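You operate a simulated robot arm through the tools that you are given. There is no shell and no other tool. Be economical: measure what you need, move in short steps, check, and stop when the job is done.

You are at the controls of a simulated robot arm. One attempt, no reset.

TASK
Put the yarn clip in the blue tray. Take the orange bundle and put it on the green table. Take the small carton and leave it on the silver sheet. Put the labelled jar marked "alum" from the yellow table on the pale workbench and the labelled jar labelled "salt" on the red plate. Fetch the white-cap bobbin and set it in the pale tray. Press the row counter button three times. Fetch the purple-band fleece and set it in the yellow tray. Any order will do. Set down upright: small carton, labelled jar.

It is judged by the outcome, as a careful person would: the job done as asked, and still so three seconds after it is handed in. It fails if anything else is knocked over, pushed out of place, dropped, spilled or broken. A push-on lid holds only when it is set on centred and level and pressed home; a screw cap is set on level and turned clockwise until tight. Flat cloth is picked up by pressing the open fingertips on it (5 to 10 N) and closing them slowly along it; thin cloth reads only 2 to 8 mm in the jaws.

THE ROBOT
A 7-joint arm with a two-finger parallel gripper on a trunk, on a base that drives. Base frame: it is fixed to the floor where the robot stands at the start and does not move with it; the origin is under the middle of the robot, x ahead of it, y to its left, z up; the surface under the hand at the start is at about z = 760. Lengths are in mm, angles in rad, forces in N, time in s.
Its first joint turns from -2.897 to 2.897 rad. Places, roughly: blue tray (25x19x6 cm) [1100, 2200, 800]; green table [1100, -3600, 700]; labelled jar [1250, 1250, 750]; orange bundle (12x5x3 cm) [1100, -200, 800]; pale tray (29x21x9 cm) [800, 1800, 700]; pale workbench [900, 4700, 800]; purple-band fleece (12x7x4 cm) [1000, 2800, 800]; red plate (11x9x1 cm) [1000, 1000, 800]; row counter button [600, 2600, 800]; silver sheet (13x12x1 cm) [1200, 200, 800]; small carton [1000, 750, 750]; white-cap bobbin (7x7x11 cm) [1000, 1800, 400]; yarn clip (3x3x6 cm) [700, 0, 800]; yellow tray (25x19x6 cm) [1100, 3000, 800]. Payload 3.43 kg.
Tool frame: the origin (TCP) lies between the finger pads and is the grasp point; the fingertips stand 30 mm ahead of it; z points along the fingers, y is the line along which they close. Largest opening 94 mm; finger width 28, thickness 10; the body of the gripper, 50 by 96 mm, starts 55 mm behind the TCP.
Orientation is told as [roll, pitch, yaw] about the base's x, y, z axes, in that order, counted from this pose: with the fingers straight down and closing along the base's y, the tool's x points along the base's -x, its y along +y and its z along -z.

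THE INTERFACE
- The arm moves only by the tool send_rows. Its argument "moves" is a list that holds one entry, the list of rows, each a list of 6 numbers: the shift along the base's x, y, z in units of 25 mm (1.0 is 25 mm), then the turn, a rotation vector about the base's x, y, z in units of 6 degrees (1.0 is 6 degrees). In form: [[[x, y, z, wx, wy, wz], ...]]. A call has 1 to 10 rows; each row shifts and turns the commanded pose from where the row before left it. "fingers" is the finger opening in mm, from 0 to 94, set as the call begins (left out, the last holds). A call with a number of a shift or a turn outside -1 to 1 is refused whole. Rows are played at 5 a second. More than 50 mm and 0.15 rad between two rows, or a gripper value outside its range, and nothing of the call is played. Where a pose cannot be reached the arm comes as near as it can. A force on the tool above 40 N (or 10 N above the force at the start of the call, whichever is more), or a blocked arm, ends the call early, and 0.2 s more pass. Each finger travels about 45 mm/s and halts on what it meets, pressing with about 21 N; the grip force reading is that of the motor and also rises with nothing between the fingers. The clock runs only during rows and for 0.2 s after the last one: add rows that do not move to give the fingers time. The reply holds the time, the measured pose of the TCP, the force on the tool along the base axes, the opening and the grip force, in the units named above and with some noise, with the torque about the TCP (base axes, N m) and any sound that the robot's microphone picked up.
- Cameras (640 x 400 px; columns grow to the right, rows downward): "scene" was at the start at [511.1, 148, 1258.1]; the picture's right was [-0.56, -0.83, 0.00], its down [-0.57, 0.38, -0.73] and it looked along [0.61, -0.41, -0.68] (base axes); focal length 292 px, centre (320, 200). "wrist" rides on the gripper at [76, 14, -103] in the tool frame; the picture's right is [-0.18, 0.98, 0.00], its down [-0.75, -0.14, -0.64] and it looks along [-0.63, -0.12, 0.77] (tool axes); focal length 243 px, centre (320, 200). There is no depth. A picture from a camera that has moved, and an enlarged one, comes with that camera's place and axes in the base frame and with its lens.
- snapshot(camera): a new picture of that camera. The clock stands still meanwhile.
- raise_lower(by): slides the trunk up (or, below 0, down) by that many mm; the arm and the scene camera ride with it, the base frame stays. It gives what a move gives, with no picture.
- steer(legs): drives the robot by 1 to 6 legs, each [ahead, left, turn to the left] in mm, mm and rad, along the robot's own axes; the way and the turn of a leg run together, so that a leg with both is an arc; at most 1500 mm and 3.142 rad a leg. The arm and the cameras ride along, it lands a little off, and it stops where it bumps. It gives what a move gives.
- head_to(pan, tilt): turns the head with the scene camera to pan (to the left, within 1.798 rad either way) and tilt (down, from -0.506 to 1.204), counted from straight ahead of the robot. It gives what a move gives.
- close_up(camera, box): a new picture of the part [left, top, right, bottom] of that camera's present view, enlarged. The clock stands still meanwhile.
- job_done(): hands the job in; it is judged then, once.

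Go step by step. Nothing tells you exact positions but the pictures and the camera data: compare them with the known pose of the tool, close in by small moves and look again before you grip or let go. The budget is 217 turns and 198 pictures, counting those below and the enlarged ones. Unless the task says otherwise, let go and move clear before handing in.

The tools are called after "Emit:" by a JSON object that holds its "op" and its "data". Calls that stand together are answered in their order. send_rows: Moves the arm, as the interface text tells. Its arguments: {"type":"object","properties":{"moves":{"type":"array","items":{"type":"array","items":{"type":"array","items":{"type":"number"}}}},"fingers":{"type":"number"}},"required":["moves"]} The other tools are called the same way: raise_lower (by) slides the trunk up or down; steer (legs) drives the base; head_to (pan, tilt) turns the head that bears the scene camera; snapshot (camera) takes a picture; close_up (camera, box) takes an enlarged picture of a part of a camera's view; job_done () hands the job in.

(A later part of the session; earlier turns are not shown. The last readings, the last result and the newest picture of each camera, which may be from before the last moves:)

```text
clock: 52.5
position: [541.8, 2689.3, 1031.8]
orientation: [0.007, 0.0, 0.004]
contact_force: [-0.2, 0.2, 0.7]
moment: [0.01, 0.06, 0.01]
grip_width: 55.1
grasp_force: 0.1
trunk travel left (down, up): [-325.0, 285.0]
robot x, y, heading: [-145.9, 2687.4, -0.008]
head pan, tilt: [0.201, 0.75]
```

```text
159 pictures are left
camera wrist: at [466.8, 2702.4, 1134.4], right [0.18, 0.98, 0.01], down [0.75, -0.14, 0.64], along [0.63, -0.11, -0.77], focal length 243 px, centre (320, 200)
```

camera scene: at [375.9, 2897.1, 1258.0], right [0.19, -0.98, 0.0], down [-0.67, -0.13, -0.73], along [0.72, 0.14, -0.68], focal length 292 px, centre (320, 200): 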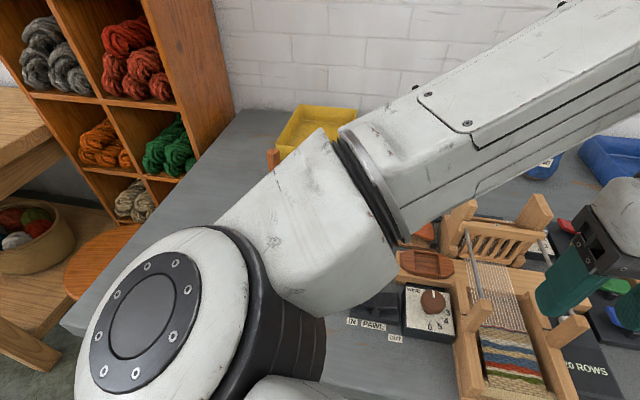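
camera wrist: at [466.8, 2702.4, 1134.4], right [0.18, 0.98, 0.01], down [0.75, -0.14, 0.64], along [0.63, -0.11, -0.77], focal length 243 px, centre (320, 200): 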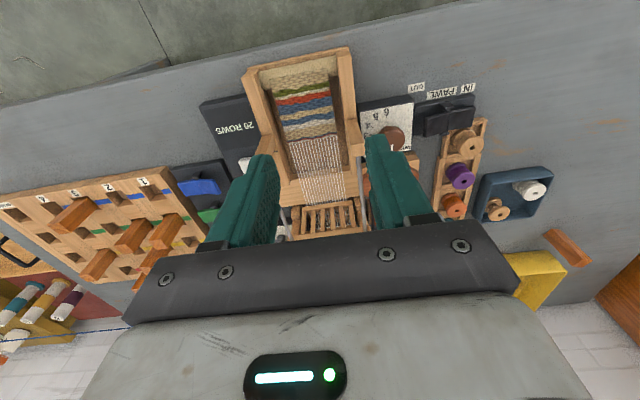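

Emit:
{"op": "close_up", "data": {"camera": "wrist", "box": [160, 70, 400, 220]}}

Emit:
{"op": "head_to", "data": {"pan": -0.5, "tilt": 0.8}}

Emit:
{"op": "snapshot", "data": {"camera": "scene"}}

```text
2.67 times, centred on (280, 145) of wrist
camera zoom: at [466.8, 2702.4, 1134.4], right [0.18, 0.98, 0.01], down [0.75, -0.14, 0.64], along [0.63, -0.11, -0.77], focal length 647 px, centre (427, 347)
```

zoom: 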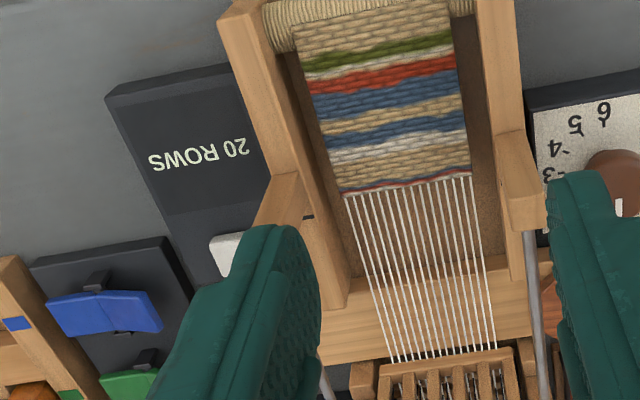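

```text
clock: 53.6
position: [541.0, 2689.2, 1031.1]
orientation: [0.007, 0.0, 0.004]
contact_force: [-0.1, 0.7, -0.9]
moment: [-0.02, 0.02, 0.02]
grip_width: 55.0
grasp_force: 0.0
trunk travel left (down, up): [-325.0, 285.0]
robot x, y, heading: [-148.8, 2688.7, -0.007]
head pan, tilt: [-0.499, 0.799]
```

```text
157 pictures are left
camera scene: at [365.2, 2842.2, 1254.0], right [-0.48, -0.88, 0.0], down [-0.63, 0.35, -0.7], along [0.61, -0.34, -0.72], focal length 292 px, centre (320, 200)
```

scene: 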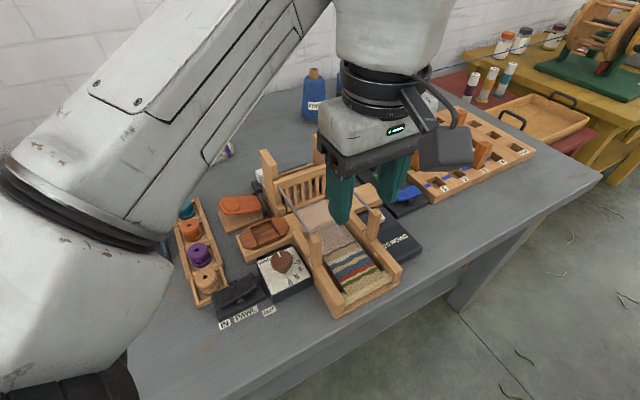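

The counter ("20 ROWS", white button) is beside the loom. I'll shift the hand right for a clear look.

Emit:
{"op": "send_rows", "data": {"moves": [[[0, -1, 0, 0, 0, 0], [0, -1, 0, 0, 0, 0], [0, -1, 0, 0, 0, 0], [0, -1, 0, 0, 0, 0], [0, -1, 0, 0, 0, 0], [0, -1, 0, 0, 0, 0]]], "fingers": 0}}

Emit:
{"op": "snapshot", "data": {"camera": "wrist"}}

Emit:
{"op": "snapshot", "data": {"camera": "scene"}}

```text
clock: 55.0
position: [543.2, 2539.5, 1029.4]
orientation: [0.007, 0.0, 0.004]
contact_force: [0.3, 0.5, 1.1]
moment: [0.01, -0.04, 0.0]
grip_width: 0.2
grasp_force: 20.7
trunk travel left (down, up): [-325.0, 285.0]
robot x, y, heading: [-147.6, 2691.9, -0.003]
head pan, tilt: [-0.499, 0.799]
```

```text
156 pictures are left
camera wrist: at [466.5, 2553.8, 1132.9], right [0.18, 0.98, 0.01], down [0.75, -0.14, 0.64], along [0.63, -0.11, -0.77], focal length 243 px, centre (320, 200)
```

wrist: 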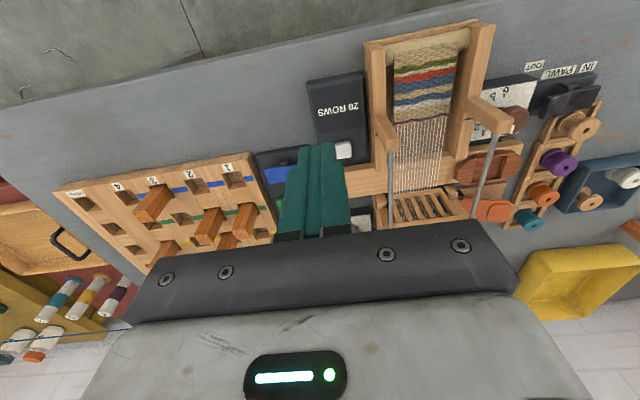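

```text
155 pictures are left
camera scene: at [365.1, 2842.4, 1254.0], right [-0.48, -0.88, 0.0], down [-0.63, 0.35, -0.7], along [0.61, -0.34, -0.72], focal length 292 px, centre (320, 200)
```

scene: 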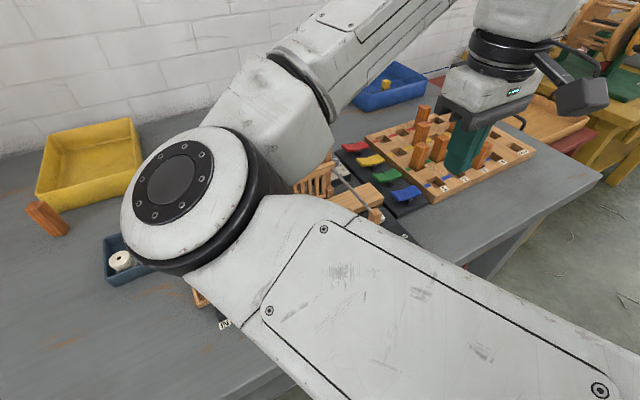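

Emit:
{"op": "close_up", "data": {"camera": "wrist", "box": [270, 60, 430, 180]}}

Emit:
{"op": "head_to", "data": {"pan": -0.5, "tilt": 1.1}}

Emit:
{"op": "snapshot", "data": {"camera": "scene"}}

```text
3.33 times, centred on (350, 120) of wrist
camera zoom: at [466.5, 2553.8, 1132.9], right [0.18, 0.98, 0.01], down [0.75, -0.14, 0.64], along [0.63, -0.11, -0.77], focal length 809 px, centre (220, 467)
```

zoom: 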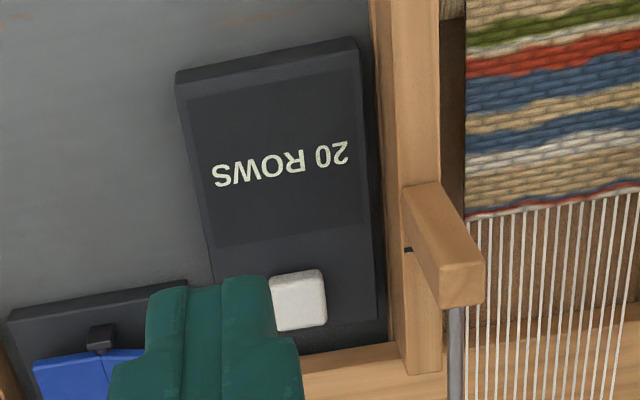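

```text
clock: 55.8
position: [541.7, 2540.2, 1030.3]
orientation: [0.007, -0.001, 0.004]
contact_force: [0.1, -0.4, -0.6]
moment: [-0.03, 0.03, 0.01]
grip_width: 0.0
grasp_force: 21.0
trunk travel left (down, up): [-325.0, 285.0]
robot x, y, heading: [-147.6, 2683.9, -0.006]
head pan, tilt: [-0.499, 1.1]
```

```text
153 pictures are left
camera scene: at [349.9, 2850.4, 1232.3], right [-0.48, -0.88, 0.0], down [-0.78, 0.43, -0.45], along [0.4, -0.22, -0.89], focal length 292 px, centre (320, 200)
```

scene: 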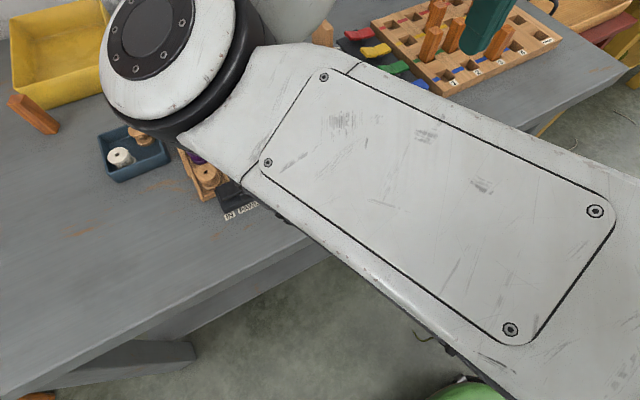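

Button centre about (650,2560,~797), ~36 mm from the loom frame. I turn the hand 90° so its narrow side faces the loom.

Emit:
{"op": "send_rows", "data": {"moves": [[[0.4, 0.08, 0, 0, 0, 1], [0.4, 0.08, 0, 0, 0, 1], [0.4, 0.08, 0, 0, 0, 1], [0.4, 0.08, 0, 0, 0, 1], [0.4, 0.08, 0, 0, 0, 1], [0.4, 0, 0, 0, 0, 1], [0.4, 0, 0, 0, 0, 1], [0.4, 0, 0, 0, 0, 1], [0.4, 0, 0, 0, 0, 1], [0.4, 0, 0, 0, 0, 1]]]}}

Emit:
{"op": "send_rows", "data": {"moves": [[[0, 0, -1, 0, 0, 1], [0, 0, -1, 0, 0, 1], [0, 0, -1, 0, 0, 1], [0, 0, -1, 0, 0, 1], [0, 0, -0.5, 0, 0, 0.96]]]}}

Emit:
{"op": "snapshot", "data": {"camera": "wrist"}}

Emit:
{"op": "head_to", "data": {"pan": -0.7, "tilt": 0.9}}

Emit:
{"op": "snapshot", "data": {"camera": "scene"}}

```text
clock: 58.0
position: [642.9, 2549.0, 1030.3]
orientation: [0.007, 0.001, 1.052]
contact_force: [-0.1, -0.2, -0.3]
moment: [0.02, 0.01, -0.03]
grip_width: 0.1
grasp_force: 20.3
trunk travel left (down, up): [-325.0, 285.0]
robot x, y, heading: [-148.4, 2685.4, -0.011]
head pan, tilt: [-0.499, 1.1]
```

```text
clock: 59.2
position: [643.9, 2547.2, 917.9]
orientation: [0.008, -0.001, 1.57]
contact_force: [-0.2, 0.0, 1.0]
moment: [-0.01, -0.04, 0.02]
grip_width: 0.0
grasp_force: 20.6
trunk travel left (down, up): [-325.0, 285.0]
robot x, y, heading: [-152.1, 2692.4, -0.008]
head pan, tilt: [-0.499, 1.1]
```

```text
152 pictures are left
camera wrist: at [630.5, 2471.3, 1021.5], right [-0.98, 0.18, 0.01], down [0.15, 0.75, 0.64], along [0.11, 0.63, -0.77], focal length 243 px, centre (320, 200)
```

wrist: 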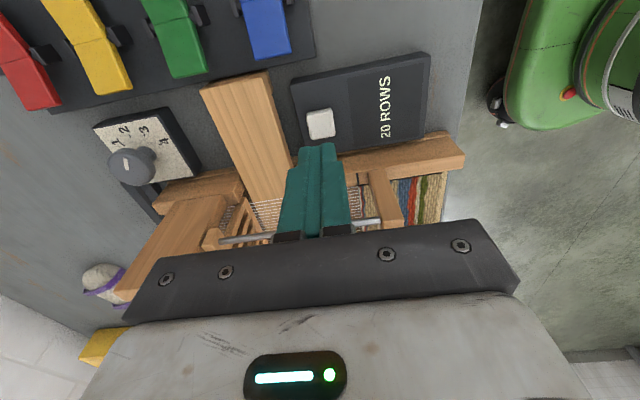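

```text
clock: 59.9
position: [644.0, 2548.8, 918.4]
orientation: [0.007, 0.001, 1.57]
contact_force: [0.5, 0.0, 0.3]
moment: [0.0, -0.03, 0.0]
grip_width: 0.0
grasp_force: 21.1
trunk travel left (down, up): [-325.0, 285.0]
robot x, y, heading: [-148.7, 2690.8, -0.003]
head pan, tilt: [-0.7, 0.901]
```

```text
151 pictures are left
camera scene: at [352.1, 2832.1, 1246.0], right [-0.65, -0.76, 0.0], down [-0.6, 0.51, -0.62], along [0.47, -0.4, -0.78], focal length 292 px, centre (320, 200)
```

scene: 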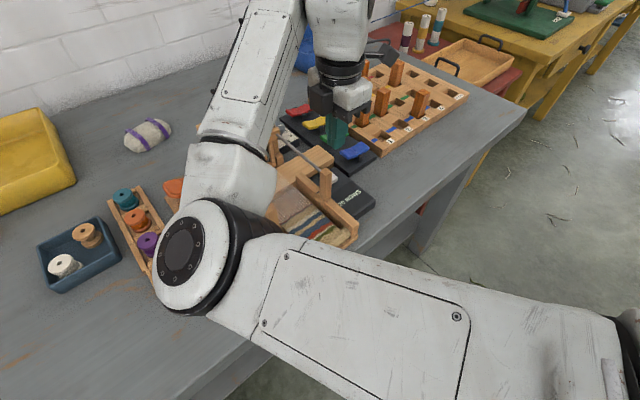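

Button top ≈ (646,2560,803). Move over and descend to just above it.

Emit:
{"op": "send_rows", "data": {"moves": [[[0.1, 0.4, -0.8, 0, 0, 0], [0, 0, -0.8, 0, 0, 0], [0, 0, -0.8, 0, 0, 0], [0, 0, -0.6, 0, 0, 0]]]}}

Emit:
{"op": "close_up", "data": {"camera": "wrist", "box": [220, 0, 460, 240]}}

Emit:
{"op": "close_up", "data": {"camera": "scene", "box": [260, 70, 420, 230]}}

```text
clock: 60.9
position: [646.4, 2560.0, 842.3]
orientation: [0.006, 0.0, 1.57]
contact_force: [-1.4, 0.2, 1.5]
moment: [0.01, 0.0, 0.0]
grip_width: 0.0
grasp_force: 21.2
trunk travel left (down, up): [-325.0, 285.0]
robot x, y, heading: [-148.6, 2688.8, -0.002]
head pan, tilt: [-0.7, 0.901]
```

```text
1.67 times, centred on (340, 120) of wrist
camera zoom: at [632.9, 2483.6, 945.7], right [-0.98, 0.19, 0.01], down [0.15, 0.75, 0.64], along [0.11, 0.63, -0.77], focal length 404 px, centre (287, 333)
```

zoom: 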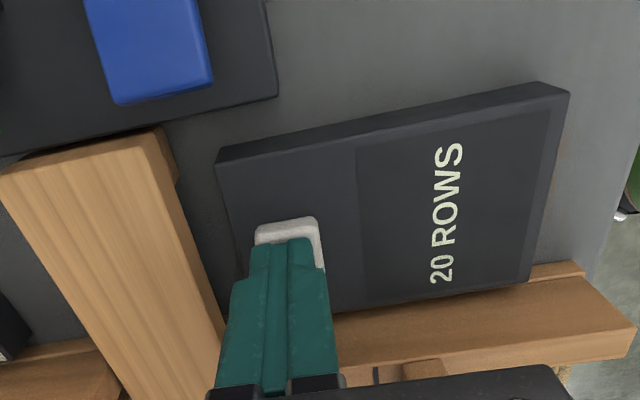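

```text
2.50 times, centred on (340, 150) of scene
camera zoom: at [352.0, 2832.1, 1246.2], right [-0.65, -0.76, 0.0], down [-0.6, 0.51, -0.62], along [0.47, -0.4, -0.78], focal length 731 px, centre (270, 325)
```

zoom: 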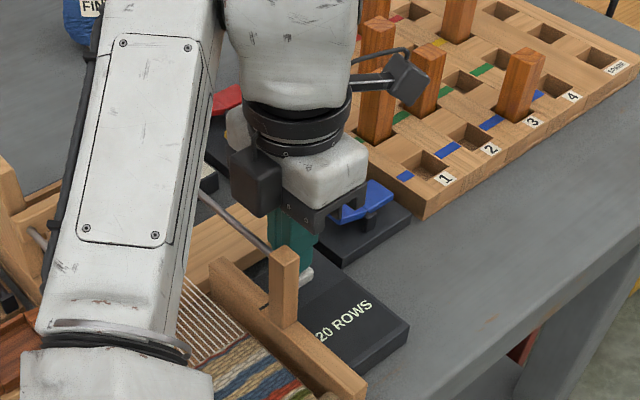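

Emit:
{"op": "send_rows", "data": {"moves": [[[0, 0, -0.16, 0, 0, 0], [0, 0, -0.16, 0, 0, 0], [0, 0, -0.12, 0, 0, 0]]]}}

Emit:
{"op": "close_up", "data": {"camera": "wrist", "box": [220, 0, 460, 240]}}

```text
clock: 61.7
position: [646.8, 2559.7, 835.0]
orientation: [0.001, 0.001, 1.57]
contact_force: [6.8, 3.5, 29.2]
moment: [0.06, -0.27, -0.06]
grip_width: 0.0
grasp_force: 21.7
trunk travel left (down, up): [-325.0, 285.0]
robot x, y, heading: [-147.6, 2686.0, -0.004]
head pan, tilt: [-0.7, 0.901]
heard: click
```

```text
1.67 times, centred on (340, 120) of wrist
camera zoom: at [632.5, 2483.7, 938.1], right [-0.98, 0.18, 0.0], down [0.14, 0.75, 0.64], along [0.12, 0.63, -0.77], focal length 404 px, centre (287, 333)
```

zoom: 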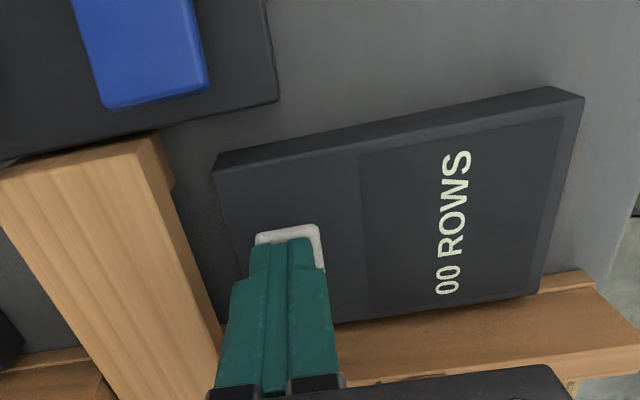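

Click heard; display changed to 00. Release and check.

Emit:
{"op": "send_rows", "data": {"moves": [[[0, 0, 0.4, 0, 0, 0], [0, 0, 0.2, 0, 0, 0]]]}}

Emit:
{"op": "close_up", "data": {"camera": "wrist", "box": [220, 0, 460, 240]}}

```text
clock: 62.3
position: [644.6, 2559.2, 845.6]
orientation: [0.008, -0.002, 1.569]
contact_force: [-0.9, -0.7, 0.3]
moment: [0.01, 0.03, -0.02]
grip_width: 0.0
grasp_force: 21.1
trunk travel left (down, up): [-325.0, 285.0]
robot x, y, heading: [-150.8, 2687.7, -0.008]
head pan, tilt: [-0.7, 0.901]
```

```text
1.67 times, centred on (340, 120) of wrist
camera zoom: at [631.1, 2482.4, 949.1], right [-0.98, 0.19, 0.01], down [0.15, 0.75, 0.64], along [0.11, 0.63, -0.77], focal length 404 px, centre (287, 333)
```

zoom: 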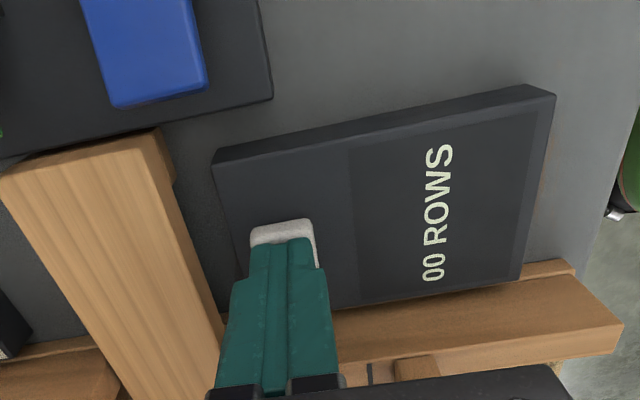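

Press a second time, same stroke.

Emit:
{"op": "send_rows", "data": {"moves": [[[0, 0, -0.2, 0, 0, 0], [0, 0, -0.2, 0, 0, 0], [0, 0, -0.2, 0, 0, 0], [0, 0, 0.3, 0, 0, 0], [0, 0, 0.3, 0, 0, 0]]]}}

Emit:
{"op": "close_up", "data": {"camera": "wrist", "box": [220, 0, 460, 240]}}

```text
clock: 63.5
position: [645.9, 2560.5, 847.8]
orientation: [0.006, -0.002, 1.57]
contact_force: [-0.1, 0.1, 1.1]
moment: [0.02, 0.02, -0.01]
grip_width: 0.1
grasp_force: 20.9
trunk travel left (down, up): [-325.0, 285.0]
robot x, y, heading: [-149.0, 2690.3, -0.004]
head pan, tilt: [-0.7, 0.901]
heard: click
```

```text
1.67 times, centred on (340, 120) of wrist
camera zoom: at [631.9, 2483.9, 950.4], right [-0.98, 0.18, 0.01], down [0.15, 0.75, 0.64], along [0.11, 0.63, -0.77], focal length 404 px, centre (287, 333)
```

zoom: 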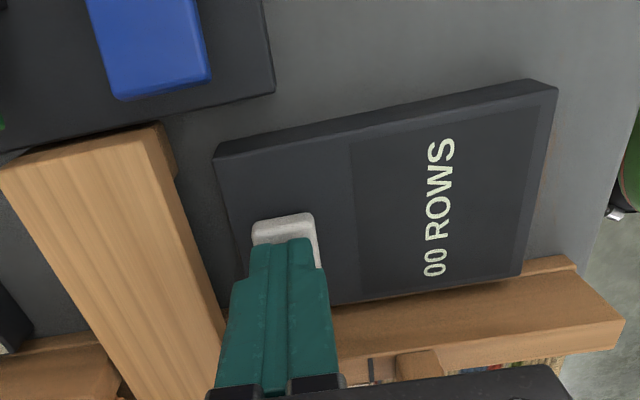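

Emit:
{"op": "send_rows", "data": {"moves": [[[0, 0, -0.22, 0, 0, 0], [0, 0, -0.22, 0, 0, 0], [0, 0, -0.22, 0, 0, 0], [0, 0, 0.3, 0, 0, 0], [0, 0, 0.5, 0, 0, 0]]]}}

Emit:
{"op": "close_up", "data": {"camera": "wrist", "box": [220, 0, 460, 240]}}

```text
clock: 64.7
position: [644.5, 2559.5, 851.1]
orientation: [0.008, 0.0, 1.57]
contact_force: [-0.3, 0.0, -0.6]
moment: [-0.02, 0.04, -0.01]
grip_width: 0.0
grasp_force: 21.1
trunk travel left (down, up): [-325.0, 285.0]
robot x, y, heading: [-149.9, 2686.9, -0.011]
head pan, tilt: [-0.7, 0.901]
heard: click
```

```text
1.67 times, centred on (340, 120) of wrist
camera zoom: at [632.4, 2482.7, 953.1], right [-0.98, 0.19, 0.01], down [0.15, 0.75, 0.64], along [0.11, 0.63, -0.77], focal length 404 px, centre (287, 333)
```

zoom: 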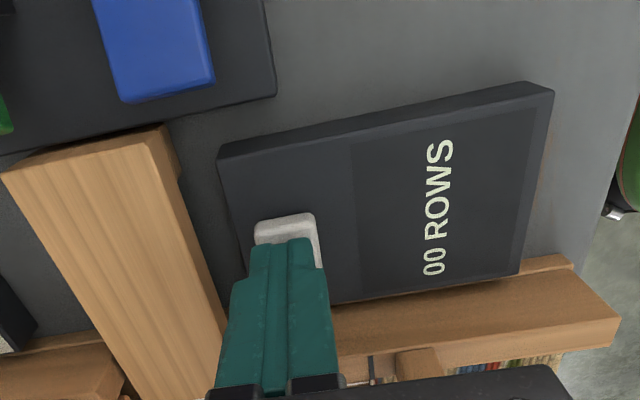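

Three clicks registered. Lift, open, and go to the fleece (~1053,2785).

Emit:
{"op": "send_rows", "data": {"moves": [[[0, 0, 1, 0, 0, 0], [0, 0, 1, 0, 0, 0], [0, 0, 1, 0, 0, 0], [0, 0, 1, 0, 0, 0], [0, 0, 1, 0, 0, 0], [0, 0, 1, 0, 0, 0], [0, 1, 0.8, 0, 0, 0], [0, 1, 0, 0, 0, 0], [0, 1, 0, 0, 0, 0], [0, 1, 0, 0, 0, 0]]]}}

Emit:
{"op": "steer", "data": {"legs": [[0, 130, 0.005], [270, 0, 0]]}}

Emit:
{"op": "send_rows", "data": {"moves": [[[0, 0, 0, 0, 0, 0], [0, 0, 0, 0, 0, 0]]], "fingers": 94}}

Emit:
{"op": "snapshot", "data": {"camera": "wrist"}}

Emit:
{"op": "snapshot", "data": {"camera": "scene"}}

```text
clock: 66.9
position: [642.9, 2658.2, 1022.2]
orientation: [0.007, -0.001, 1.568]
contact_force: [0.7, -0.2, 0.7]
moment: [-0.01, 0.0, 0.0]
grip_width: 0.0
grasp_force: 21.6
trunk travel left (down, up): [-325.0, 285.0]
robot x, y, heading: [-151.3, 2691.2, -0.01]
head pan, tilt: [-0.7, 0.901]
```

```text
clock: 69.7
position: [915.9, 2793.3, 1022.3]
orientation: [0.007, 0.0, 1.575]
contact_force: [-0.4, -0.1, 0.1]
moment: [0.0, -0.03, 0.01]
grip_width: 0.0
grasp_force: 20.4
trunk travel left (down, up): [-325.0, 285.0]
robot x, y, heading: [122.2, 2818.5, 0.005]
head pan, tilt: [-0.7, 0.901]
```

```text
clock: 70.3
position: [914.8, 2793.9, 1022.2]
orientation: [0.007, 0.0, 1.574]
contact_force: [0.1, 0.5, 0.1]
moment: [0.0, 0.02, 0.01]
grip_width: 50.6
grasp_force: 0.0
trunk travel left (down, up): [-325.0, 285.0]
robot x, y, heading: [120.8, 2819.8, -0.001]
head pan, tilt: [-0.7, 0.901]
```

```text
144 pictures are left
camera wrist: at [902.3, 2716.1, 1125.2], right [-0.98, 0.18, 0.01], down [0.14, 0.75, 0.64], along [0.11, 0.63, -0.77], focal length 243 px, centre (320, 200)
```

wrist: 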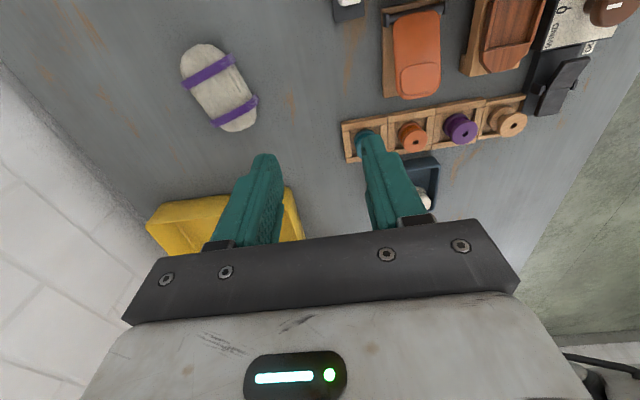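

```text
143 pictures are left
camera scene: at [621.6, 2964.3, 1246.1], right [-0.64, -0.77, 0.0], down [-0.6, 0.5, -0.62], along [0.48, -0.4, -0.78], focal length 292 px, centre (320, 200)
```

scene: 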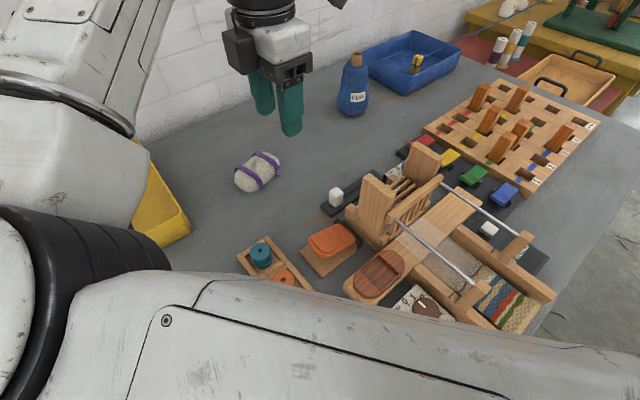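

Fleece centre ≈ (1045,2782), long axis near y. Move over it and look again.

Emit:
{"op": "send_rows", "data": {"moves": [[[1, -0.1, -0.8, 0, 0, 0.5], [1, -0.1, -0.8, 0, 0, 0.5], [1, -0.1, -0.8, 0, 0, 0], [1, -0.1, -0.8, 0, 0, 0], [1, -0.1, -0.8, 0, 0, 0], [0.2, 0, -0.8, 0, 0, 0]]]}}

Emit:
{"op": "snapshot", "data": {"camera": "wrist"}}

Emit:
{"op": "close_up", "data": {"camera": "scene", "box": [180, 60, 340, 220]}}

```text
clock: 71.7
position: [1044.8, 2779.8, 902.3]
orientation: [0.007, 0.002, 1.682]
contact_force: [0.5, -0.1, 0.5]
moment: [0.0, -0.02, 0.01]
grip_width: 94.1
grasp_force: 0.2
trunk travel left (down, up): [-325.0, 285.0]
robot x, y, heading: [123.3, 2818.5, 0.004]
head pan, tilt: [-0.7, 0.901]
```

```text
142 pictures are left
camera wrist: at [1040.0, 2703.1, 1005.4], right [-1.0, 0.08, 0.01], down [0.06, 0.76, 0.64], along [0.04, 0.64, -0.77], focal length 243 px, centre (320, 200)
```

wrist: 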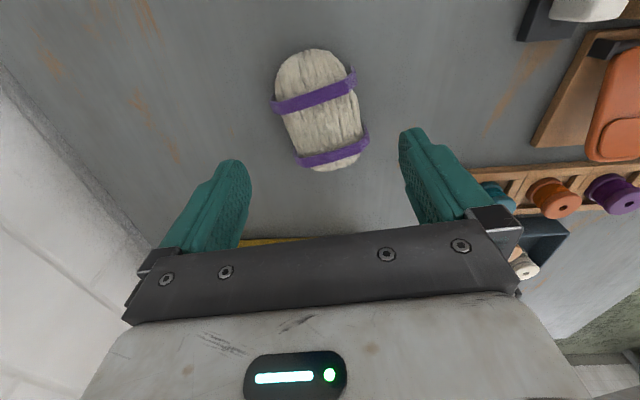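

```text
2.50 times, centred on (260, 140) of scene
camera zoom: at [621.6, 2964.3, 1246.1], right [-0.64, -0.77, 0.0], down [-0.6, 0.5, -0.62], along [0.48, -0.4, -0.78], focal length 731 px, centre (470, 350)
```

zoom: 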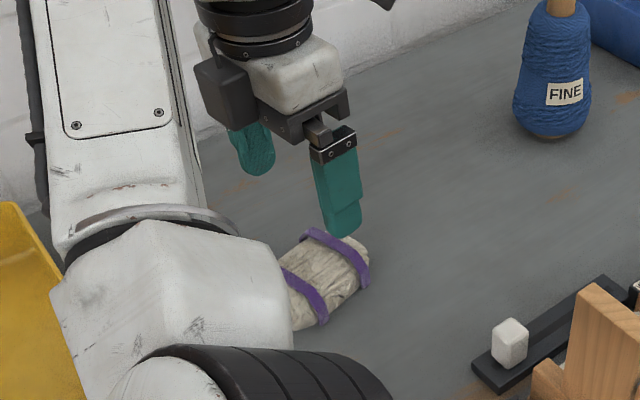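

Emit:
{"op": "send_rows", "data": {"moves": [[[-0.12, 0.1, -0.9, 0, 0, 0.5], [0, 0, -0.9, 0, 0, 0], [0, 0, -0.9, 0, 0, 0], [0, 0, -0.6, 0, 0, 0], [0, 0, -0.4, 0, 0, 0]]]}}

Emit:
{"op": "close_up", "data": {"camera": "scene", "box": [180, 90, 340, 220]}}

```text
clock: 72.9
position: [1040.5, 2782.9, 809.1]
orientation: [0.005, -0.001, 1.734]
contact_force: [-0.7, 0.3, 4.1]
moment: [0.05, -0.17, 0.03]
grip_width: 93.4
grasp_force: 0.0
trunk travel left (down, up): [-325.0, 285.0]
robot x, y, heading: [122.2, 2818.1, -0.006]
head pan, tilt: [-0.7, 0.901]
```

```text
3.08 times, centred on (260, 155) of scene
camera zoom: at [621.4, 2964.3, 1246.2], right [-0.64, -0.77, 0.0], down [-0.6, 0.5, -0.62], along [0.48, -0.4, -0.78], focal length 899 px, centre (505, 338)
```

zoom: 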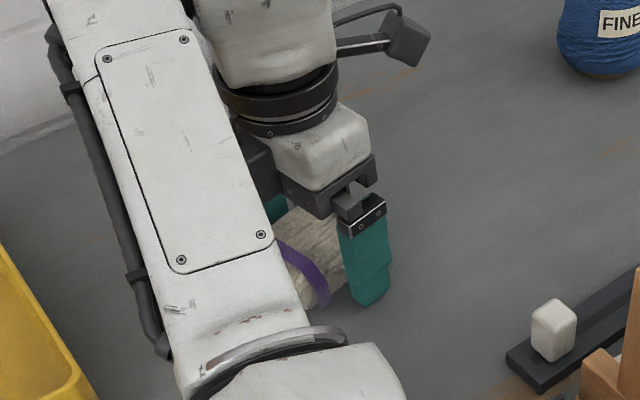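

Emit:
{"op": "send_rows", "data": {"moves": [[[0, 0, 0.12, 0, 0, 0], [0, 0, 0, 0, 0, 0], [0, 0, 0, 0, 0, 0], [0, 0, 0, 0, 0, 0], [0, 0, 0, 0, 0, 0]]], "fingers": 30}}

Emit:
{"op": "close_up", "data": {"camera": "scene", "box": [180, 90, 340, 220]}}

```text
clock: 74.1
position: [1040.2, 2783.8, 812.5]
orientation: [0.007, 0.0, 1.734]
contact_force: [-0.4, 0.4, -0.2]
moment: [-0.01, -0.04, -0.01]
grip_width: 67.9
grasp_force: 20.4
trunk travel left (down, up): [-325.0, 285.0]
robot x, y, heading: [118.3, 2816.6, 0.004]
head pan, tilt: [-0.7, 0.901]
```

```text
3.08 times, centred on (260, 155) of scene
camera zoom: at [621.6, 2964.3, 1246.0], right [-0.64, -0.77, 0.0], down [-0.6, 0.5, -0.62], along [0.48, -0.4, -0.78], focal length 899 px, centre (505, 338)
```

zoom: 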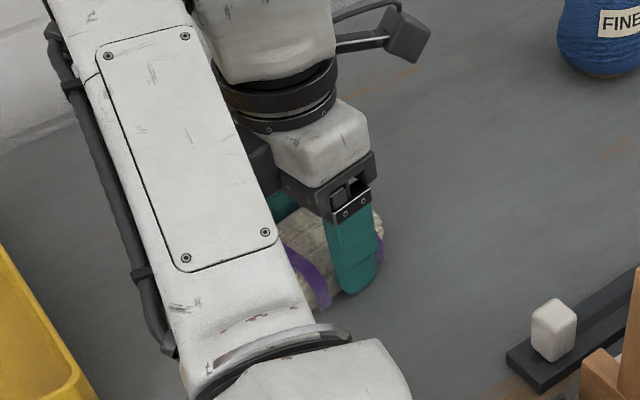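

Gripped at 68 mm. Lift and look for the yellow tray.

Emit:
{"op": "send_rows", "data": {"moves": [[[0, 0, 0.6, 0, 0, 0], [0, 0, 1, 0, 0, 0], [0, 0, 1, 0, 0, 0], [0, 0, 1, 0, 0, 0], [0, 0, 1, 0, 0, 0], [0, 0, 1, 0, 0, 0]]]}}

Emit:
{"op": "head_to", "data": {"pan": -0.2, "tilt": 0.8}}

Emit:
{"op": "snapshot", "data": {"camera": "scene"}}

Emit:
{"op": "snapshot", "data": {"camera": "wrist"}}

```text
clock: 75.5
position: [1040.9, 2784.5, 953.1]
orientation: [0.007, -0.001, 1.733]
contact_force: [-0.9, 0.4, -1.0]
moment: [-0.05, -0.03, 0.01]
grip_width: 67.2
grasp_force: 21.3
trunk travel left (down, up): [-325.0, 285.0]
robot x, y, heading: [120.3, 2815.1, -0.003]
head pan, tilt: [-0.7, 0.901]
```

```text
clock: 76.4
position: [1041.0, 2783.6, 953.9]
orientation: [0.009, 0.0, 1.732]
contact_force: [0.4, 0.2, 0.9]
moment: [-0.02, 0.03, 0.04]
grip_width: 67.2
grasp_force: 21.0
trunk travel left (down, up): [-325.0, 285.0]
robot x, y, heading: [123.8, 2820.3, 0.005]
head pan, tilt: [-0.201, 0.799]
```

```text
138 pictures are left
camera scene: at [642.9, 2996.8, 1253.9], right [-0.2, -0.98, 0.0], down [-0.7, 0.14, -0.7], along [0.68, -0.14, -0.72], focal length 292 px, centre (320, 200)
```

scene: 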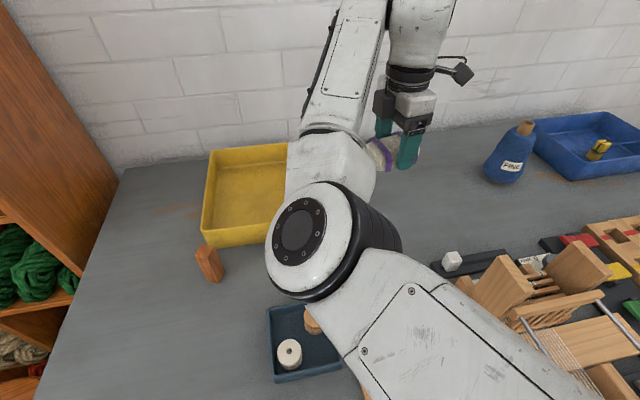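

```text
137 pictures are left
camera wrist: at [1040.0, 2705.6, 1056.5], right [-1.0, 0.02, 0.01], down [0.02, 0.77, 0.64], along [0.01, 0.64, -0.77], focal length 243 px, centre (320, 200)
```

wrist: 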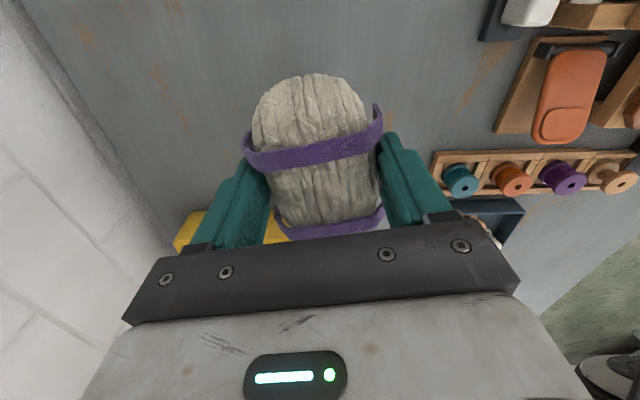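

Emit:
{"op": "steer", "data": {"legs": [[0, 200, 0]]}}

Emit:
{"op": "snapshot", "data": {"camera": "scene"}}

Emit:
{"op": "snapshot", "data": {"camera": "wrist"}}

```text
clock: 78.0
position: [1040.5, 2979.6, 954.7]
orientation: [0.007, -0.002, 1.73]
contact_force: [-0.6, -0.2, 0.4]
moment: [0.0, 0.0, -0.03]
grip_width: 66.8
grasp_force: 21.2
trunk travel left (down, up): [-325.0, 285.0]
robot x, y, heading: [120.1, 3016.6, -0.002]
head pan, tilt: [-0.201, 0.799]
```

```text
136 pictures are left
camera scene: at [643.4, 3194.6, 1254.0], right [-0.2, -0.98, 0.0], down [-0.7, 0.14, -0.7], along [0.68, -0.14, -0.72], focal length 292 px, centre (320, 200)
```

scene: 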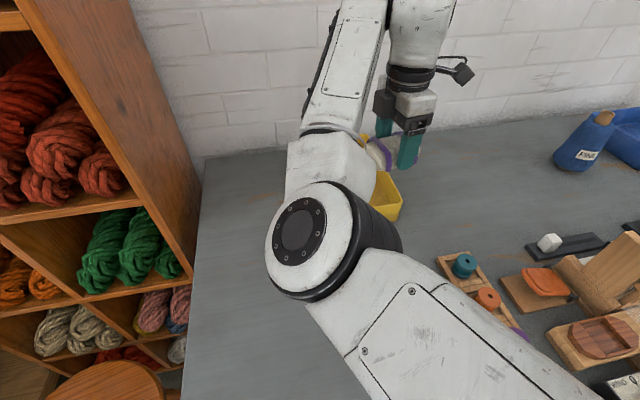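

```text
135 pictures are left
camera wrist: at [1039.6, 2902.2, 1056.7], right [-1.0, 0.03, 0.01], down [0.02, 0.77, 0.64], along [0.01, 0.64, -0.77], focal length 243 px, centre (320, 200)
```

wrist: 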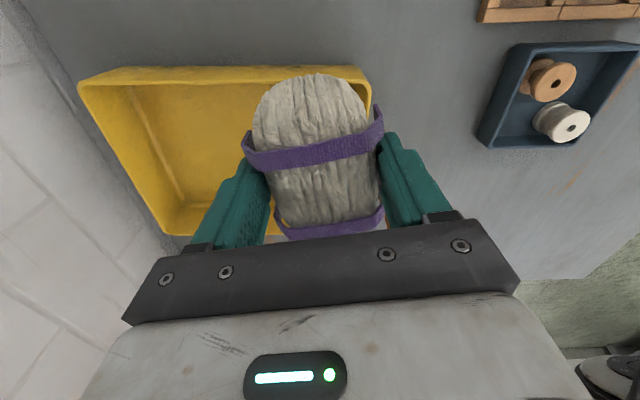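

Tray spans x 998–1240, y 2950–3140. Move to (1088,3045) and lower.

Emit:
{"op": "send_rows", "data": {"moves": [[[0.65, 0.9, 0, 0, 0, 0], [0.65, 0.9, 0, 0, 0, 0], [0.6, 0.8, 0, 0, 0, 0], [0, 0, -0.9, 0, 0, 0], [0, 0, -0.9, 0, 0, 0], [0, 0, -0.9, 0, 0, 0], [0, 0, -0.9, 0, 0, 0], [0, 0, -0.9, 0, 0, 0]]]}}

Emit:
{"op": "snapshot", "data": {"camera": "wrist"}}

```text
clock: 79.8
position: [1088.4, 3044.1, 841.3]
orientation: [0.007, 0.001, 1.728]
contact_force: [-0.3, 0.2, -1.1]
moment: [0.01, -0.02, -0.01]
grip_width: 66.2
grasp_force: 20.7
trunk travel left (down, up): [-325.0, 285.0]
robot x, y, heading: [120.1, 3015.9, 0.002]
head pan, tilt: [-0.201, 0.799]
```

```text
134 pictures are left
camera wrist: at [1087.6, 2965.9, 943.3], right [-1.0, 0.03, 0.01], down [0.02, 0.77, 0.64], along [0.01, 0.64, -0.77], focal length 243 px, centre (320, 200)
```

wrist: 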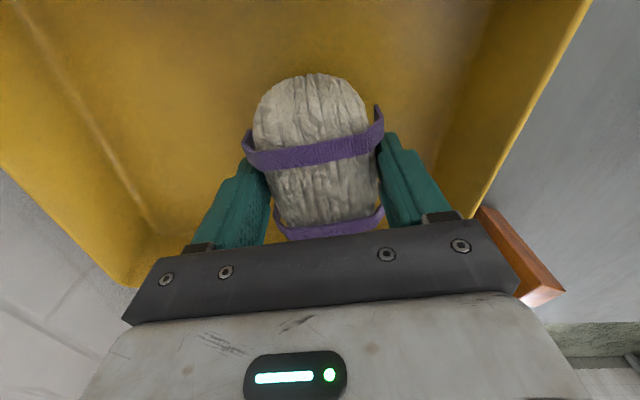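

Emit:
{"op": "send_rows", "data": {"moves": [[[0, 0, -0.4, 0, 0, 0], [0, 0, -0.2, 0, 0, 0], [0, 0, -0.16, 0, 0, 0], [0, 0, -0.1, 0, 0, 0]]]}}

```text
clock: 80.8
position: [1087.6, 3044.4, 819.9]
orientation: [0.008, 0.001, 1.73]
contact_force: [-0.7, -0.2, 0.2]
moment: [0.01, -0.01, 0.01]
grip_width: 66.2
grasp_force: 20.7
trunk travel left (down, up): [-325.0, 285.0]
robot x, y, heading: [122.4, 3016.9, -0.0]
head pan, tilt: [-0.201, 0.799]
```

Emit:
{"op": "send_rows", "data": {"moves": [[[0, 0, -0.1, 0, 0, 0], [0, 0, -0.1, 0, 0, 0], [0, 0, 0, 0, 0, 0]]]}}

```text
clock: 81.6
position: [1087.9, 3045.4, 816.0]
orientation: [0.005, -0.001, 1.729]
contact_force: [-1.8, 1.1, 10.6]
moment: [0.04, 0.24, 0.04]
grip_width: 66.2
grasp_force: 20.7
trunk travel left (down, up): [-325.0, 285.0]
robot x, y, heading: [123.4, 3016.3, -0.003]
head pan, tilt: [-0.201, 0.799]
```

Touching. Release and rise.

Emit:
{"op": "send_rows", "data": {"moves": [[[0, 0, 0.1, 0, 0, 0], [0, 0, 0, 0, 0, 0], [0, 0, 0, 0, 0, 0], [0, 0, 0.5, 0, 0, 0], [0, 0, 1, 0, 0, 0], [0, 0, 1, 0, 0, 0], [0, 0, 1, 0, 0, 0], [0, 0, 1, 0, 0, 0], [0, 0, 1, 0, 0, 0]]], "fingers": 90}}

Emit:
{"op": "snapshot", "data": {"camera": "wrist"}}

```text
clock: 83.6
position: [1087.5, 3046.4, 955.3]
orientation: [0.009, -0.001, 1.731]
contact_force: [0.4, 0.5, 0.3]
moment: [-0.03, -0.02, 0.02]
grip_width: 89.9
grasp_force: 0.1
trunk travel left (down, up): [-325.0, 285.0]
robot x, y, heading: [124.7, 3016.6, 0.002]
head pan, tilt: [-0.201, 0.799]
```

```text
133 pictures are left
camera wrist: at [1087.0, 2968.0, 1058.6], right [-1.0, 0.03, 0.01], down [0.02, 0.77, 0.64], along [0.01, 0.64, -0.77], focal length 243 px, centre (320, 200)
```

wrist: 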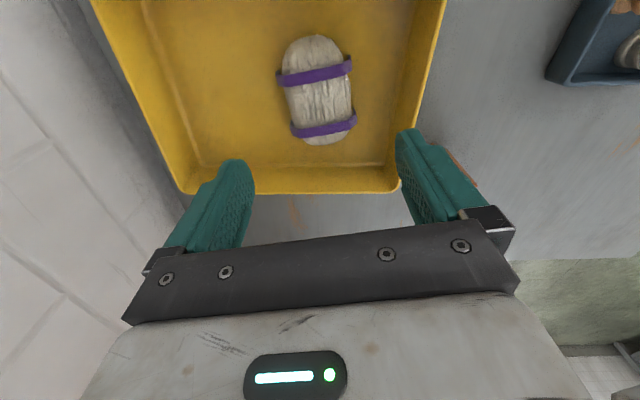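

Fleece placed. Retract, restore yaw and drive right toward the red stand.

Emit:
{"op": "send_rows", "data": {"moves": [[[-1, 0, 0.7, 0, 0, -1], [-1, 0, 0.7, 0, 0, -1], [-1, 0, 0.7, 0, 0, -1], [-1, 0, 0.7, 0, 0, -1], [-1, 0, 0.3, 0, 0, -1], [-1, 0, 0, 0, 0, -1], [-1, 0, 0, 0, 0, -1], [-1, 0, 0, 0, 0, -1], [-1, 0, 0, 0, 0, -1], [-1, 0, 0, 0, 0, -1]]]}}

Emit:
{"op": "steer", "data": {"legs": [[-270, 0, 0], [0, -1200, 0]]}}

Emit:
{"op": "send_rows", "data": {"moves": [[[0, 0, 0, 0, 0, -1], [0, 0, 0, 0, 0, -1], [0, 0, 0, 0, 0, -1], [0, 0, 0, 0, 0, -1], [0, 0, 0, 0, 0, -1], [0, 0, 0, 0, 0, -1], [0, 0, 0, 0, 0, -0.5]]]}}

Emit:
{"op": "head_to", "data": {"pan": 0.0, "tilt": 0.7}}

Emit:
{"op": "snapshot", "data": {"camera": "scene"}}

Emit:
{"op": "snapshot", "data": {"camera": "wrist"}}

```text
clock: 85.8
position: [838.3, 3044.9, 1031.5]
orientation: [0.008, 0.0, 0.68]
contact_force: [0.8, 0.3, -0.7]
moment: [0.0, 0.01, 0.01]
grip_width: 90.2
grasp_force: 0.0
trunk travel left (down, up): [-325.0, 285.0]
robot x, y, heading: [122.1, 3020.2, 0.0]
head pan, tilt: [-0.201, 0.799]
```

```text
clock: 93.3
position: [569.6, 1870.3, 1030.8]
orientation: [0.007, 0.001, 0.689]
contact_force: [0.2, 0.6, 0.5]
moment: [-0.02, -0.02, -0.04]
grip_width: 89.9
grasp_force: 0.0
trunk travel left (down, up): [-325.0, 285.0]
robot x, y, heading: [-146.1, 1840.0, 0.005]
head pan, tilt: [-0.201, 0.799]
```

```text
clock: 94.9
position: [571.0, 1871.3, 1031.7]
orientation: [0.008, 0.001, 0.006]
contact_force: [0.4, 0.0, 0.0]
moment: [0.01, 0.0, -0.01]
grip_width: 90.0
grasp_force: 0.0
trunk travel left (down, up): [-325.0, 285.0]
robot x, y, heading: [-142.4, 1836.6, 0.006]
head pan, tilt: [-0.201, 0.799]
```

```text
clock: 95.6
position: [570.7, 1870.8, 1031.5]
orientation: [0.006, 0.0, 0.009]
contact_force: [0.9, 0.5, 0.4]
moment: [-0.03, 0.04, 0.0]
grip_width: 90.0
grasp_force: 0.0
trunk travel left (down, up): [-325.0, 285.0]
robot x, y, heading: [-147.5, 1836.3, 0.006]
head pan, tilt: [0.0, 0.7]
```

```text
132 pictures are left
camera scene: at [380.4, 2034.2, 1262.2], right [0.0, -1.0, 0.0], down [-0.64, 0.0, -0.76], along [0.76, 0.0, -0.64], focal length 292 px, centre (320, 200)
```

scene: 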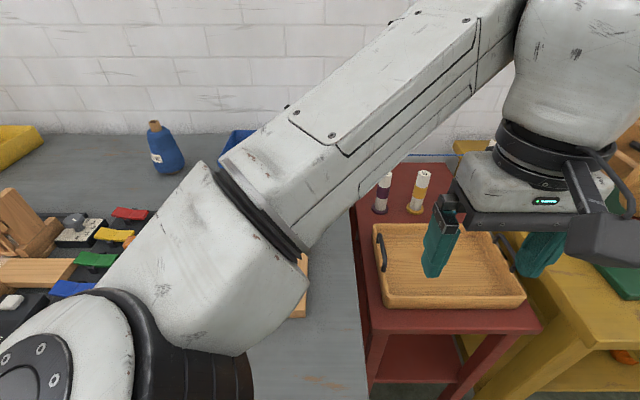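

```text
131 pictures are left
camera wrist: at [494.8, 1882.9, 1134.5], right [0.17, 0.98, 0.01], down [0.75, -0.14, 0.64], along [0.63, -0.11, -0.77], focal length 243 px, centre (320, 200)
```

wrist: 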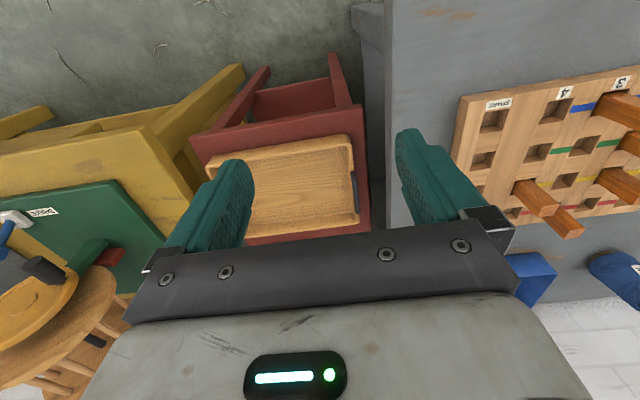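

The bobbin is on the lower shelf of the red stand. Back away and lower the trunk to look under.

Emit:
{"op": "steer", "data": {"legs": [[-400, 0, 0]]}}

Emit:
{"op": "raise_lower", "data": {"by": -300}}

Emit:
{"op": "head_to", "data": {"pan": -0.25, "tilt": 0.4}}

Emit:
{"op": "snapshot", "data": {"camera": "scene"}}

Emit:
{"op": "snapshot", "data": {"camera": "wrist"}}

```text
clock: 98.1
position: [166.0, 1867.0, 1031.9]
orientation: [0.006, 0.0, 0.005]
contact_force: [0.3, -0.2, -0.1]
moment: [-0.01, -0.03, 0.02]
grip_width: 89.9
grasp_force: 0.1
trunk travel left (down, up): [-325.0, 285.0]
robot x, y, heading: [-550.7, 1834.8, 0.002]
head pan, tilt: [0.0, 0.7]
```

```text
clock: 101.1
position: [166.2, 1864.4, 731.2]
orientation: [0.007, 0.0, 0.004]
contact_force: [-0.1, -0.9, -0.2]
moment: [-0.02, -0.02, -0.02]
grip_width: 90.1
grasp_force: 0.0
trunk travel left (down, up): [-25.0, 585.0]
robot x, y, heading: [-547.5, 1837.4, 0.004]
head pan, tilt: [0.0, 0.7]
```

```text
clock: 101.9
position: [167.3, 1866.4, 731.6]
orientation: [0.008, 0.0, 0.005]
contact_force: [-0.1, 0.8, 0.5]
moment: [0.0, 0.0, 0.0]
grip_width: 89.9
grasp_force: 0.0
trunk travel left (down, up): [-25.0, 585.0]
robot x, y, heading: [-549.5, 1838.1, 0.004]
head pan, tilt: [-0.25, 0.4]
```

```text
130 pictures are left
camera scene: at [-17.6, 2007.7, 989.0], right [-0.25, -0.97, 0.0], down [-0.38, 0.1, -0.92], along [0.89, -0.23, -0.39], focal length 292 px, centre (320, 200)
```

scene: 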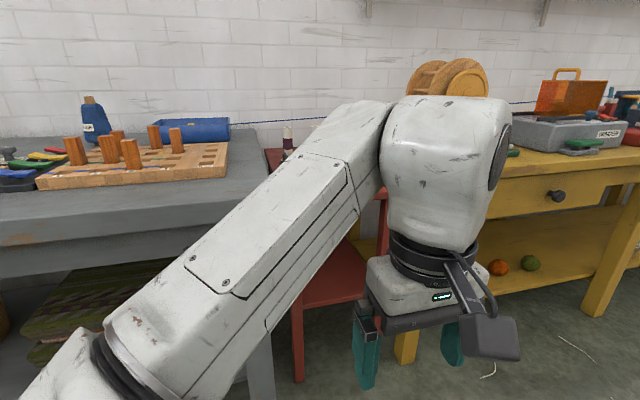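

```text
129 pictures are left
camera wrist: at [91.3, 1878.7, 834.5], right [0.18, 0.98, 0.01], down [0.75, -0.14, 0.64], along [0.63, -0.11, -0.77], focal length 243 px, centre (320, 200)
```

wrist: 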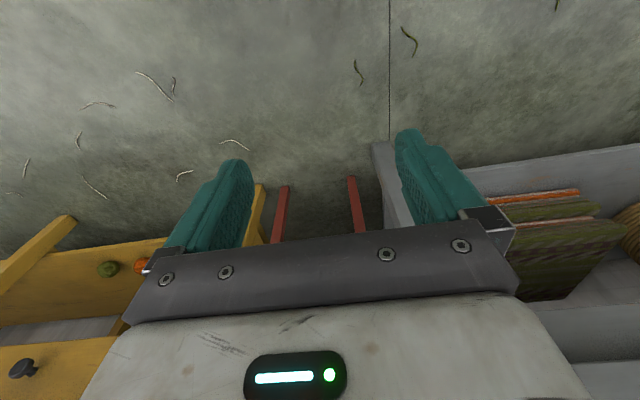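

Emit:
{"op": "steer", "data": {"legs": [[0, -550, 0]]}}

Emit:
{"op": "head_to", "data": {"pan": 0.45, "tilt": 0.4}}

Emit:
{"op": "snapshot", "data": {"camera": "scene"}}

```text
clock: 105.1
position: [166.2, 1315.8, 732.1]
orientation: [0.006, -0.002, -0.003]
contact_force: [0.6, -0.6, -0.2]
moment: [-0.03, -0.02, 0.01]
grip_width: 90.1
grasp_force: 0.1
trunk travel left (down, up): [-25.0, 585.0]
robot x, y, heading: [-552.5, 1289.5, -0.006]
head pan, tilt: [-0.25, 0.4]
```

```text
clock: 106.2
position: [165.8, 1314.5, 730.2]
orientation: [0.009, 0.002, -0.002]
contact_force: [-0.2, -0.6, -0.2]
moment: [0.0, -0.02, 0.0]
grip_width: 89.9
grasp_force: 0.1
trunk travel left (down, up): [-25.0, 585.0]
robot x, y, heading: [-553.2, 1288.5, -0.003]
head pan, tilt: [0.45, 0.4]
```

```text
128 pictures are left
camera scene: at [-23.6, 1521.1, 989.1], right [0.43, -0.9, 0.0], down [-0.35, -0.17, -0.92], along [0.83, 0.4, -0.39], focal length 292 px, centre (320, 200)
```

scene: 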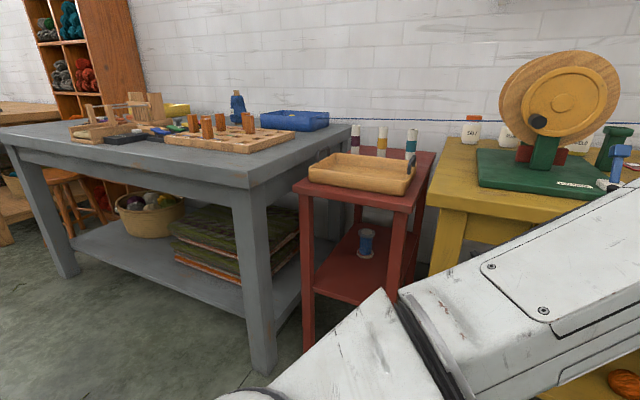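

Emit:
{"op": "close_up", "data": {"camera": "scene", "box": [280, 110, 480, 320]}}

Emit:
{"op": "close_up", "data": {"camera": "scene", "box": [440, 90, 640, 210]}}

```text
1.90 times, centred on (380, 215) of scene
camera zoom: at [-23.6, 1521.1, 989.1], right [0.43, -0.9, 0.0], down [-0.35, -0.17, -0.92], along [0.83, 0.4, -0.39], focal length 557 px, centre (206, 171)
```

zoom: 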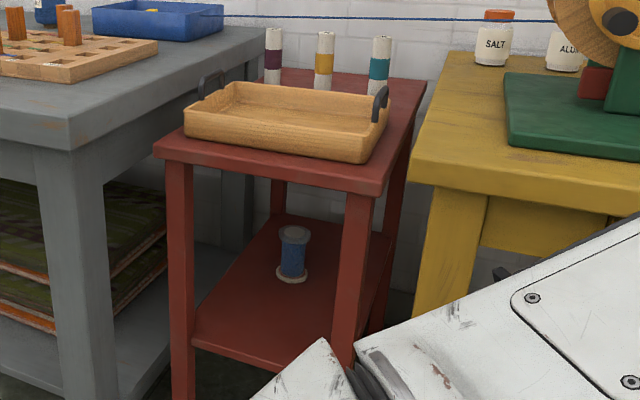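

```text
3.20 times, centred on (540, 150) of scene
camera zoom: at [-23.6, 1521.1, 989.1], right [0.43, -0.9, 0.0], down [-0.35, -0.17, -0.92], along [0.83, 0.4, -0.39], focal length 935 px, centre (-384, 360)
```

zoom: 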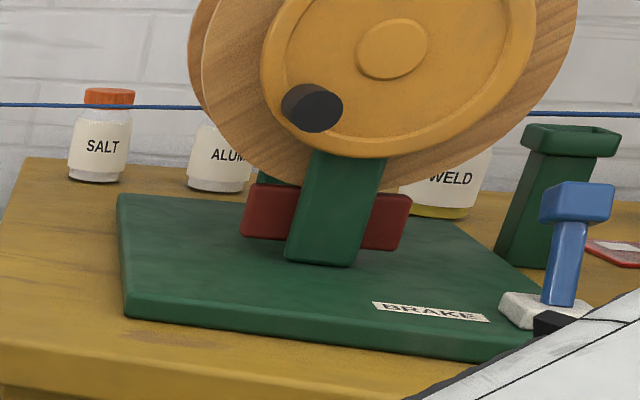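

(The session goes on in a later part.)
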